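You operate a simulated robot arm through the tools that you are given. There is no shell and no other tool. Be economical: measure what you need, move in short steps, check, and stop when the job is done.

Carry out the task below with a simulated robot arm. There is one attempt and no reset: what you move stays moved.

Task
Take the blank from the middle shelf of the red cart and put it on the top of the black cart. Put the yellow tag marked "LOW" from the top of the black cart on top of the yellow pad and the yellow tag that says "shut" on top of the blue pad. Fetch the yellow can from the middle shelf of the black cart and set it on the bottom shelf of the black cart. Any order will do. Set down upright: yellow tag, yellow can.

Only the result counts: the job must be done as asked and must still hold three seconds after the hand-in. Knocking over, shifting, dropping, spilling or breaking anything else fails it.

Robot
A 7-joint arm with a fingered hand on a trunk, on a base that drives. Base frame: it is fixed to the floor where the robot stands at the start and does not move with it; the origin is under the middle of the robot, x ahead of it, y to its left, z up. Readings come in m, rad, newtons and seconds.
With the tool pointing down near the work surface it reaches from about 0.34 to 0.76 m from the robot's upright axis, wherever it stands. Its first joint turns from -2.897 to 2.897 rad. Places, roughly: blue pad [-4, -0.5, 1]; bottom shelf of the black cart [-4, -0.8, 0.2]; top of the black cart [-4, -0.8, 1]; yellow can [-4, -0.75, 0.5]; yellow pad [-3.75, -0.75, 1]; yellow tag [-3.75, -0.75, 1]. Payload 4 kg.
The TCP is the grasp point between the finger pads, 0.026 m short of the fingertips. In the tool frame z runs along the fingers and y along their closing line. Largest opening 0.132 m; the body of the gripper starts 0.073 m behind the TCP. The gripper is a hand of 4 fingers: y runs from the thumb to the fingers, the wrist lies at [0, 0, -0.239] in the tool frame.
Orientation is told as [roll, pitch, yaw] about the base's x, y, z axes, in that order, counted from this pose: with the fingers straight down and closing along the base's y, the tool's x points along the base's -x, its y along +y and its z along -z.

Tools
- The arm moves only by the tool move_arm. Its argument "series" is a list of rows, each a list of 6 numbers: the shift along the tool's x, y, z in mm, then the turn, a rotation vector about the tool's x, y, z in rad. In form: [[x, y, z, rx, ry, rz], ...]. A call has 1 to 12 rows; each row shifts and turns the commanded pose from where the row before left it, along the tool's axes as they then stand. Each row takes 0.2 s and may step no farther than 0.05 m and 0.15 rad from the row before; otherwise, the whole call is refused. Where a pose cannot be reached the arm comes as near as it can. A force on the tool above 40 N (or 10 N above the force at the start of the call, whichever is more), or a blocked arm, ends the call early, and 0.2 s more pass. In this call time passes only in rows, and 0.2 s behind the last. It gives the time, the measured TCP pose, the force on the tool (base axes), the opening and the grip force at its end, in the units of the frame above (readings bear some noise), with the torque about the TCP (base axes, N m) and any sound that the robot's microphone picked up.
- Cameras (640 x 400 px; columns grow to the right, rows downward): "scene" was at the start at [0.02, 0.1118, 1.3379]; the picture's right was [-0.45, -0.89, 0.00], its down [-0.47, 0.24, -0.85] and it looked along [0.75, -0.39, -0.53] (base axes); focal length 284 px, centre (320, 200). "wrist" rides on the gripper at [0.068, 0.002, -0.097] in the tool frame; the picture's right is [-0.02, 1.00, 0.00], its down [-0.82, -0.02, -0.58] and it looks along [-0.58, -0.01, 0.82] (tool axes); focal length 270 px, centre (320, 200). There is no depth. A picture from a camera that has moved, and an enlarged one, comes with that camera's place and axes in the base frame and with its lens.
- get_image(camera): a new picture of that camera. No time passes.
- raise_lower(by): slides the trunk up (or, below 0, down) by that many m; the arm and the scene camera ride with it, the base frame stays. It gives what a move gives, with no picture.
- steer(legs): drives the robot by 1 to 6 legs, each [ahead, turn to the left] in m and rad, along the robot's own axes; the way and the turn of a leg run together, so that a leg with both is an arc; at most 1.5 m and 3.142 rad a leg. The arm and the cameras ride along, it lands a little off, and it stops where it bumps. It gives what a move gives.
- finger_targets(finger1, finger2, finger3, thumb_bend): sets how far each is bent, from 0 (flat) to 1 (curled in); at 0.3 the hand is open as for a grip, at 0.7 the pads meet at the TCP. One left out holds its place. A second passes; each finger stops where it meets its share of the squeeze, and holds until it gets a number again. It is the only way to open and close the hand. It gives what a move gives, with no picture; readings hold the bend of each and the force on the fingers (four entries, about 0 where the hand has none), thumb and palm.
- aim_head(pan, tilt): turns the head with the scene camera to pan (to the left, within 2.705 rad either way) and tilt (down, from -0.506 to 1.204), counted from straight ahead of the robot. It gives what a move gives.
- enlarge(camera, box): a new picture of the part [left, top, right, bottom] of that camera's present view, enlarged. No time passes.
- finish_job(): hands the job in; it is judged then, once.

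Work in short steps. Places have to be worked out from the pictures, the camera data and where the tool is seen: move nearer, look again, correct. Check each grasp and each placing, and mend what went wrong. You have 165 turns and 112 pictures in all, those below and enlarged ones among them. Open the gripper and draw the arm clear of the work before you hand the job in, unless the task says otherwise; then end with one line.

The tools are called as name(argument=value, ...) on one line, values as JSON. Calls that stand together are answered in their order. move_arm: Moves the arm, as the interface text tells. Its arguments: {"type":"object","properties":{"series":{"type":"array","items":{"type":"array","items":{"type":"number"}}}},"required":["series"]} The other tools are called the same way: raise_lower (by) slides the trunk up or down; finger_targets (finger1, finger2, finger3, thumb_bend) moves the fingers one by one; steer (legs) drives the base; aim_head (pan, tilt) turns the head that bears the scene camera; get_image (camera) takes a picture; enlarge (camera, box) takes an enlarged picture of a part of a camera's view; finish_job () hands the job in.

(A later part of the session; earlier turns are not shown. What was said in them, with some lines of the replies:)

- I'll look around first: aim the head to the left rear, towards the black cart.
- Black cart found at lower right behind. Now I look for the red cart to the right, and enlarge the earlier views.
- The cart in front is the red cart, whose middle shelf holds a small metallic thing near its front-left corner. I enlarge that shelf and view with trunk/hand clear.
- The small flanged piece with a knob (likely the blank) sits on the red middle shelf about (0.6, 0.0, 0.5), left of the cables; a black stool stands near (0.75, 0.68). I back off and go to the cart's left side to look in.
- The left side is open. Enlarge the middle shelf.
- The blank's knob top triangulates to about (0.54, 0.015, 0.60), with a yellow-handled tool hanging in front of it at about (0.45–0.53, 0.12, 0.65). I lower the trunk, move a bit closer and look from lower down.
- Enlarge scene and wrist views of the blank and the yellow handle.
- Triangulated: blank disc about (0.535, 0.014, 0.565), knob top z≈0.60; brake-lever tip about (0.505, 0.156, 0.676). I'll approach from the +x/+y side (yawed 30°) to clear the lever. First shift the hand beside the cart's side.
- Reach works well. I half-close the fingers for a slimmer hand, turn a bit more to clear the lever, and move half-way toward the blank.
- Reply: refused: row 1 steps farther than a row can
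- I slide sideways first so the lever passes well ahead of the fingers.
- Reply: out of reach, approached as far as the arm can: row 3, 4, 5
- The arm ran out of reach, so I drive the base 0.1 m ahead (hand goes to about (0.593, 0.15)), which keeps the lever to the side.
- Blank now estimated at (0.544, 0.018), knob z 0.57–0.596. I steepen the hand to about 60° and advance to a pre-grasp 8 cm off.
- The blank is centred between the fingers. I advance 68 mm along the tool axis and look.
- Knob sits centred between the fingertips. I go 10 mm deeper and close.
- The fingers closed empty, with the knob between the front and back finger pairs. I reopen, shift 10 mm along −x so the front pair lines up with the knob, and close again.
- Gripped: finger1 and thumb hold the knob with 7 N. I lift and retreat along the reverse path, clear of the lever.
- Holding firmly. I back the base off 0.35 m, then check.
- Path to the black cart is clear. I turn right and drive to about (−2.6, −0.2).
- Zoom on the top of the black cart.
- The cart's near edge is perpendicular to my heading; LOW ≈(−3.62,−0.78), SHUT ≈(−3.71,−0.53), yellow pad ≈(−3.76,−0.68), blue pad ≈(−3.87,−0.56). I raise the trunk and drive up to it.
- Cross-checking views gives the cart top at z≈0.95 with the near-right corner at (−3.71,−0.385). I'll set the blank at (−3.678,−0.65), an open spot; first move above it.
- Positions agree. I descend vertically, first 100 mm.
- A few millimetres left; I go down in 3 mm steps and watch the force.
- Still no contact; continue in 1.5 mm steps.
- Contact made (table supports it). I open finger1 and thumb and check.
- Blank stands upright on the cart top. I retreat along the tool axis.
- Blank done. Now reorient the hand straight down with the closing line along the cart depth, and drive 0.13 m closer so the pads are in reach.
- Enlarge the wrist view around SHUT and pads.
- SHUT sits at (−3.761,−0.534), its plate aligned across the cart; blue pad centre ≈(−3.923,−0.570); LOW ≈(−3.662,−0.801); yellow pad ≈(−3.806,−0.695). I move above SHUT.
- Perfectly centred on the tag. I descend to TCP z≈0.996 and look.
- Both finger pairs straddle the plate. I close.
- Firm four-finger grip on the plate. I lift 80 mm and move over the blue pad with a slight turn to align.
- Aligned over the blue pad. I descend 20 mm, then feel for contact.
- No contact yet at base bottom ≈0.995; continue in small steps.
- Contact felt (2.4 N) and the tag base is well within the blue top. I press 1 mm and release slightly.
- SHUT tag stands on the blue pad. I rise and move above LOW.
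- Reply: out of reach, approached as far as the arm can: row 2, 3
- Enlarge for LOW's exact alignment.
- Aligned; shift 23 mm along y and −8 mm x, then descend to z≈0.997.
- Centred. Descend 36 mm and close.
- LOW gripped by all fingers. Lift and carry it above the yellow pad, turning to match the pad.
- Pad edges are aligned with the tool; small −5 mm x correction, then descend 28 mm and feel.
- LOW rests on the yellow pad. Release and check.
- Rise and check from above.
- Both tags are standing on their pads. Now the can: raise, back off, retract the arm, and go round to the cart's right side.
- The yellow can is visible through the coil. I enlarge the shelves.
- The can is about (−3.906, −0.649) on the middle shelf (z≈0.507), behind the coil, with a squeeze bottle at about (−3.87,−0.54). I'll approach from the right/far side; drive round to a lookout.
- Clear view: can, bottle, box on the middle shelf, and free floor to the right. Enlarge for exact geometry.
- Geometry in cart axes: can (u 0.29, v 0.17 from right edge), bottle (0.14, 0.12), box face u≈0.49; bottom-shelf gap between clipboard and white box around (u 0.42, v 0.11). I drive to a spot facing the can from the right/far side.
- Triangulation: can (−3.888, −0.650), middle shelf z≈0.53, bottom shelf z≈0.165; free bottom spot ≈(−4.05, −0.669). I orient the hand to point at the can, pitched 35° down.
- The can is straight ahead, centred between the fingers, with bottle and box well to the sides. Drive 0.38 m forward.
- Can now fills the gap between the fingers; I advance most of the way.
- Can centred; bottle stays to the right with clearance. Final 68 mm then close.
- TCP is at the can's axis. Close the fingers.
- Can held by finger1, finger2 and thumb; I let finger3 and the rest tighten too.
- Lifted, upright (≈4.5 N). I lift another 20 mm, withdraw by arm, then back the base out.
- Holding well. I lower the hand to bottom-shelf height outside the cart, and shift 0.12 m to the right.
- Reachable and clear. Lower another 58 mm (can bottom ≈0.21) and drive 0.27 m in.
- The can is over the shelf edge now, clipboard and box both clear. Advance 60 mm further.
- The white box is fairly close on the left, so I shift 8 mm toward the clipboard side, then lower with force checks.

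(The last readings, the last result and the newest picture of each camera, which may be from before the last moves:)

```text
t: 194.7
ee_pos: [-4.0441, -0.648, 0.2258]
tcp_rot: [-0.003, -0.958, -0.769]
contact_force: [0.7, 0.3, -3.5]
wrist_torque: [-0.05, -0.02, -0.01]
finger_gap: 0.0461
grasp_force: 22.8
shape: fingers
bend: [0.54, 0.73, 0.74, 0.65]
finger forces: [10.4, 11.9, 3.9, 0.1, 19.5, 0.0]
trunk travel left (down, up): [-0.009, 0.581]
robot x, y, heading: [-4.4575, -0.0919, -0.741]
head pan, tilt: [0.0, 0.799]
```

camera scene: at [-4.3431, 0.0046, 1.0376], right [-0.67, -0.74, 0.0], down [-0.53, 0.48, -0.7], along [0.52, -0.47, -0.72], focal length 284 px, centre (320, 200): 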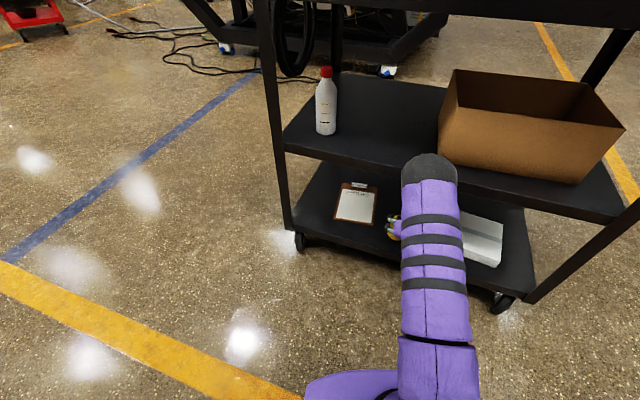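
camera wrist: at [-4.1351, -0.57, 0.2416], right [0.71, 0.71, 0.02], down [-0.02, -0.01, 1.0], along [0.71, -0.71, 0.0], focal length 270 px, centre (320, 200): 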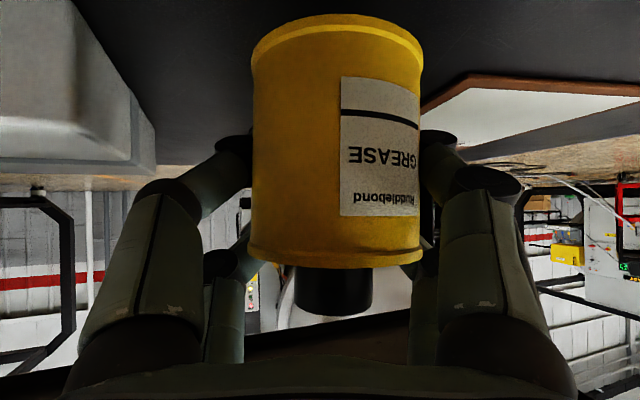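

Still no contact; continue in 3 mm steps.

move_arm(series=[[2.5, 0, 1.7, 0, 0, 0]])

move_arm(series=[[2.5, 0, 1.7, 0, 0, 0]])

move_arm(series=[[2.5, 0, 1.7, 0, 0, 0]])

get_image(camera="wrist")

```text
t: 195.1
ee_pos: [-4.0435, -0.6486, 0.2234]
tcp_rot: [-0.002, -0.958, -0.771]
contact_force: [0.9, -0.1, -2.9]
wrist_torque: [-0.03, -0.04, -0.02]
finger_gap: 0.0463
grasp_force: 23.0
shape: fingers
bend: [0.54, 0.73, 0.74, 0.65]
finger forces: [10.4, 11.9, 3.9, 0.0, 19.7, 0.1]
trunk travel left (down, up): [-0.009, 0.581]
robot x, y, heading: [-4.4606, -0.0969, -0.74]
head pan, tilt: [0.0, 0.799]
```

```text
t: 195.5
ee_pos: [-4.043, -0.6495, 0.2221]
tcp_rot: [-0.001, -0.96, -0.769]
contact_force: [0.7, -0.7, 2.1]
wrist_torque: [0.04, 0.18, 0.0]
finger_gap: 0.0455
grasp_force: 23.6
shape: fingers
bend: [0.54, 0.73, 0.74, 0.65]
finger forces: [8.9, 14.3, 4.4, 0.0, 19.7, 0.0]
trunk travel left (down, up): [-0.009, 0.581]
robot x, y, heading: [-4.4628, -0.0973, -0.738]
head pan, tilt: [0.0, 0.799]
```

```text
t: 195.9
ee_pos: [-4.0432, -0.6487, 0.2196]
tcp_rot: [-0.001, -0.964, -0.77]
contact_force: [2.6, 1.2, 11.7]
wrist_torque: [-0.08, 0.31, -0.03]
finger_gap: 0.0447
grasp_force: 23.8
shape: fingers
bend: [0.54, 0.73, 0.74, 0.66]
finger forces: [9.2, 15.2, 4.7, 0.0, 18.1, 0.1]
trunk travel left (down, up): [-0.009, 0.581]
robot x, y, heading: [-4.4617, -0.0941, -0.741]
head pan, tilt: [0.0, 0.799]
```

```text
27 pictures are left
camera wrist: at [-4.1278, -0.5659, 0.2201], right [0.71, 0.71, 0.02], down [-0.02, -0.01, 1.0], along [0.71, -0.71, 0.01], focal length 270 px, centre (320, 200)
```

wrist: 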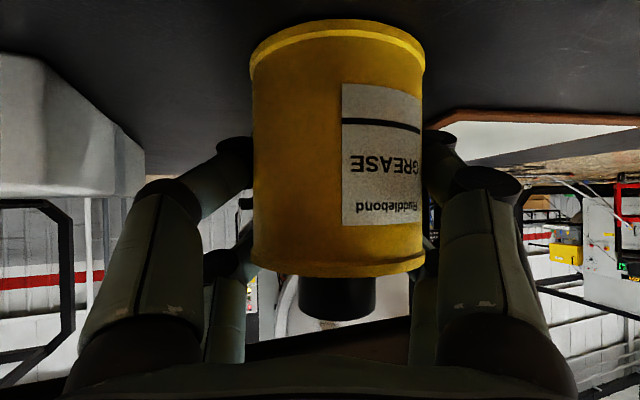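

The can has settled on the shelf. Open the fingers moderately.

finger_targets(finger1=0.42, finger2=0.42, finger3=0.42, thumb_bend=0.42)

get_image(camera="wrist")

```text
t: 196.9
ee_pos: [-4.0452, -0.6486, 0.2176]
tcp_rot: [-0.001, -0.958, -0.773]
contact_force: [0.5, 0.1, -0.4]
wrist_torque: [0.01, 0.0, -0.02]
finger_gap: 0.0925
grasp_force: 0.1
shape: fingers
bend: [0.42, 0.42, 0.42, 0.42]
finger forces: [0.1, 0.0, 0.0, 0.0, 0.1, 0.0]
trunk travel left (down, up): [-0.009, 0.581]
robot x, y, heading: [-4.4618, -0.0928, -0.741]
head pan, tilt: [0.0, 0.799]
```

```text
26 pictures are left
camera wrist: at [-4.1289, -0.5651, 0.2181], right [0.71, 0.71, 0.02], down [-0.02, -0.01, 1.0], along [0.71, -0.71, 0.0], focal length 270 px, centre (320, 200)
```

wrist: 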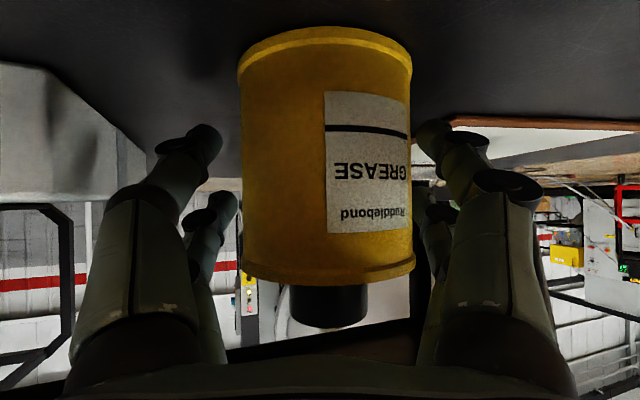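

Can stands free and upright. I centre by 4 mm and withdraw horizontally.

move_arm(series=[[0, 4, 0, 0, 0, 0], [11, 0, -15.6, 0, 0, 0], [14, 0, -27, 0, 0, 0], [14, 0, -27, 0, 0, 0], [14, 0, -27, 0, 0, 0]])

get_image(camera="wrist")

```text
t: 198.1
ee_pos: [-4.1213, -0.5706, 0.2282]
tcp_rot: [-0.001, -0.958, -0.769]
contact_force: [0.1, 0.2, -0.6]
wrist_torque: [0.02, 0.01, -0.02]
finger_gap: 0.0924
grasp_force: 0.1
shape: fingers
bend: [0.42, 0.42, 0.42, 0.42]
finger forces: [0.1, 0.1, 0.0, 0.0, 0.0, 0.0]
trunk travel left (down, up): [-0.009, 0.581]
robot x, y, heading: [-4.4572, -0.0957, -0.741]
head pan, tilt: [0.0, 0.799]
```

```text
25 pictures are left
camera wrist: at [-4.2054, -0.4856, 0.23], right [0.71, 0.71, 0.02], down [-0.02, -0.01, 1.0], along [0.71, -0.71, 0.0], focal length 270 px, centre (320, 200)
```

wrist: 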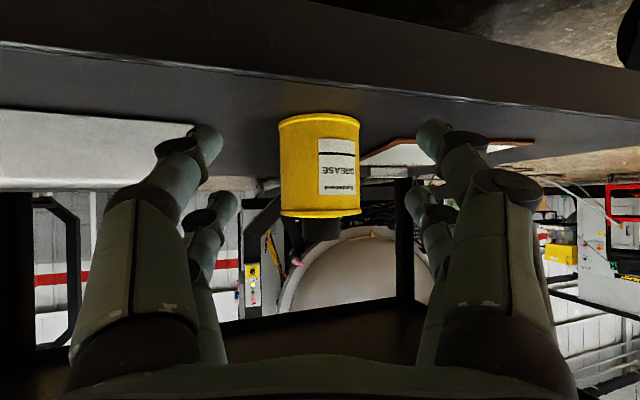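

Can is upright on the bottom shelf and clear of the hand. Back the base out and take a last look at everything.

steer(legs=[[-0.45, 0]])

raise_lower(by=0.4)

aim_head(pan=0.0, tilt=0.6)

enlarge(camera="scene", box=[250, 40, 590, 330])

```text
t: 200.8
ee_pos: [-4.4477, -0.2674, 0.2288]
tcp_rot: [-0.001, -0.958, -0.764]
contact_force: [0.0, 0.6, 0.0]
wrist_torque: [-0.03, 0.04, 0.03]
finger_gap: 0.0926
grasp_force: 0.1
shape: fingers
bend: [0.42, 0.42, 0.42, 0.42]
finger forces: [0.0, 0.0, 0.0, 0.0, 0.0, 0.1]
trunk travel left (down, up): [-0.009, 0.581]
robot x, y, heading: [-4.7895, 0.2085, -0.733]
head pan, tilt: [0.0, 0.799]
```

```text
t: 204.7
ee_pos: [-4.4478, -0.2679, 0.6285]
tcp_rot: [-0.002, -0.958, -0.761]
contact_force: [-0.5, 0.8, -0.1]
wrist_torque: [-0.02, -0.01, 0.01]
finger_gap: 0.0927
grasp_force: 0.0
shape: fingers
bend: [0.42, 0.42, 0.42, 0.42]
finger forces: [0.1, 0.0, 0.1, 0.0, 0.0, 0.0]
trunk travel left (down, up): [-0.409, 0.181]
robot x, y, heading: [-4.7931, 0.2052, -0.727]
head pan, tilt: [0.0, 0.799]
```

```text
t: 205.4
ee_pos: [-4.4482, -0.2683, 0.629]
tcp_rot: [-0.001, -0.957, -0.762]
contact_force: [-0.8, 0.5, 0.5]
wrist_torque: [-0.02, 0.01, 0.05]
finger_gap: 0.0926
grasp_force: 0.0
shape: fingers
bend: [0.42, 0.42, 0.42, 0.42]
finger forces: [0.1, 0.1, 0.0, 0.0, 0.0, 0.0]
trunk travel left (down, up): [-0.409, 0.181]
robot x, y, heading: [-4.7923, 0.2065, -0.728]
head pan, tilt: [0.0, 0.6]
```

```text
1.38 times, centred on (420, 185) of scene
camera zoom: at [-4.669, 0.2999, 1.4544], right [-0.67, -0.74, 0.0], down [-0.42, 0.38, -0.82], along [0.61, -0.55, -0.57], focal length 392 px, centre (182, 221)
```

zoom: 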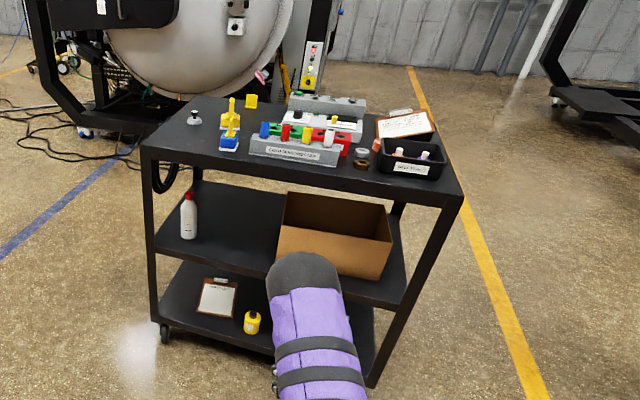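

Can upright on the bottom shelf, bottle and box untouched. One closer look at the tags.

enlarge(camera="scene", box=[370, 90, 470, 160])

```text
5.71 times, centred on (420, 125) of scene
camera zoom: at [-4.669, 0.2999, 1.4544], right [-0.67, -0.74, 0.0], down [-0.42, 0.38, -0.82], along [0.61, -0.55, -0.57], focal length 1625 px, centre (-251, 629)
```

zoom: 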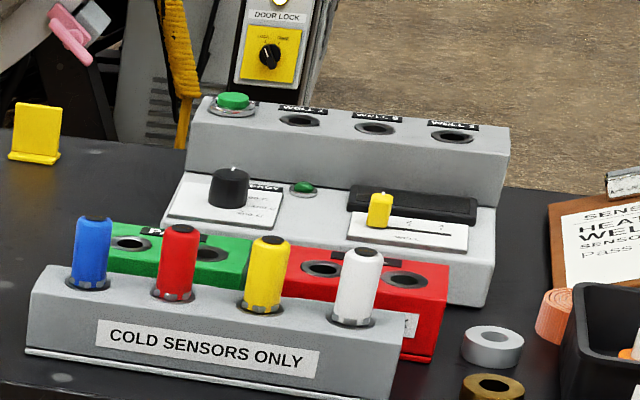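

enlarge(camera="scene", box=[320, 90, 400, 160])

```text
5.71 times, centred on (360, 125) of scene
camera zoom: at [-4.669, 0.2999, 1.4544], right [-0.67, -0.74, 0.0], down [-0.42, 0.38, -0.82], along [0.61, -0.55, -0.57], focal length 1625 px, centre (91, 629)
```

zoom: 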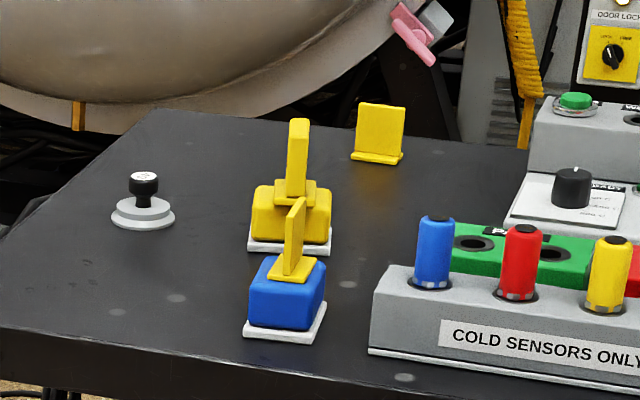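

All placements hold: the blank stands on the top, both tags are upright on their pads, the can is upright below, and the arm is clear. I hand in the job.

finish_job()

```text
The job is handed in.
```

The job is handed in: the blank is on top of the black cart, LOW is upright on the yellow pad (overhanging one edge by a few millimetres), "shut" is upright on the blue pad, and the yellow can is upright on the bottom shelf.
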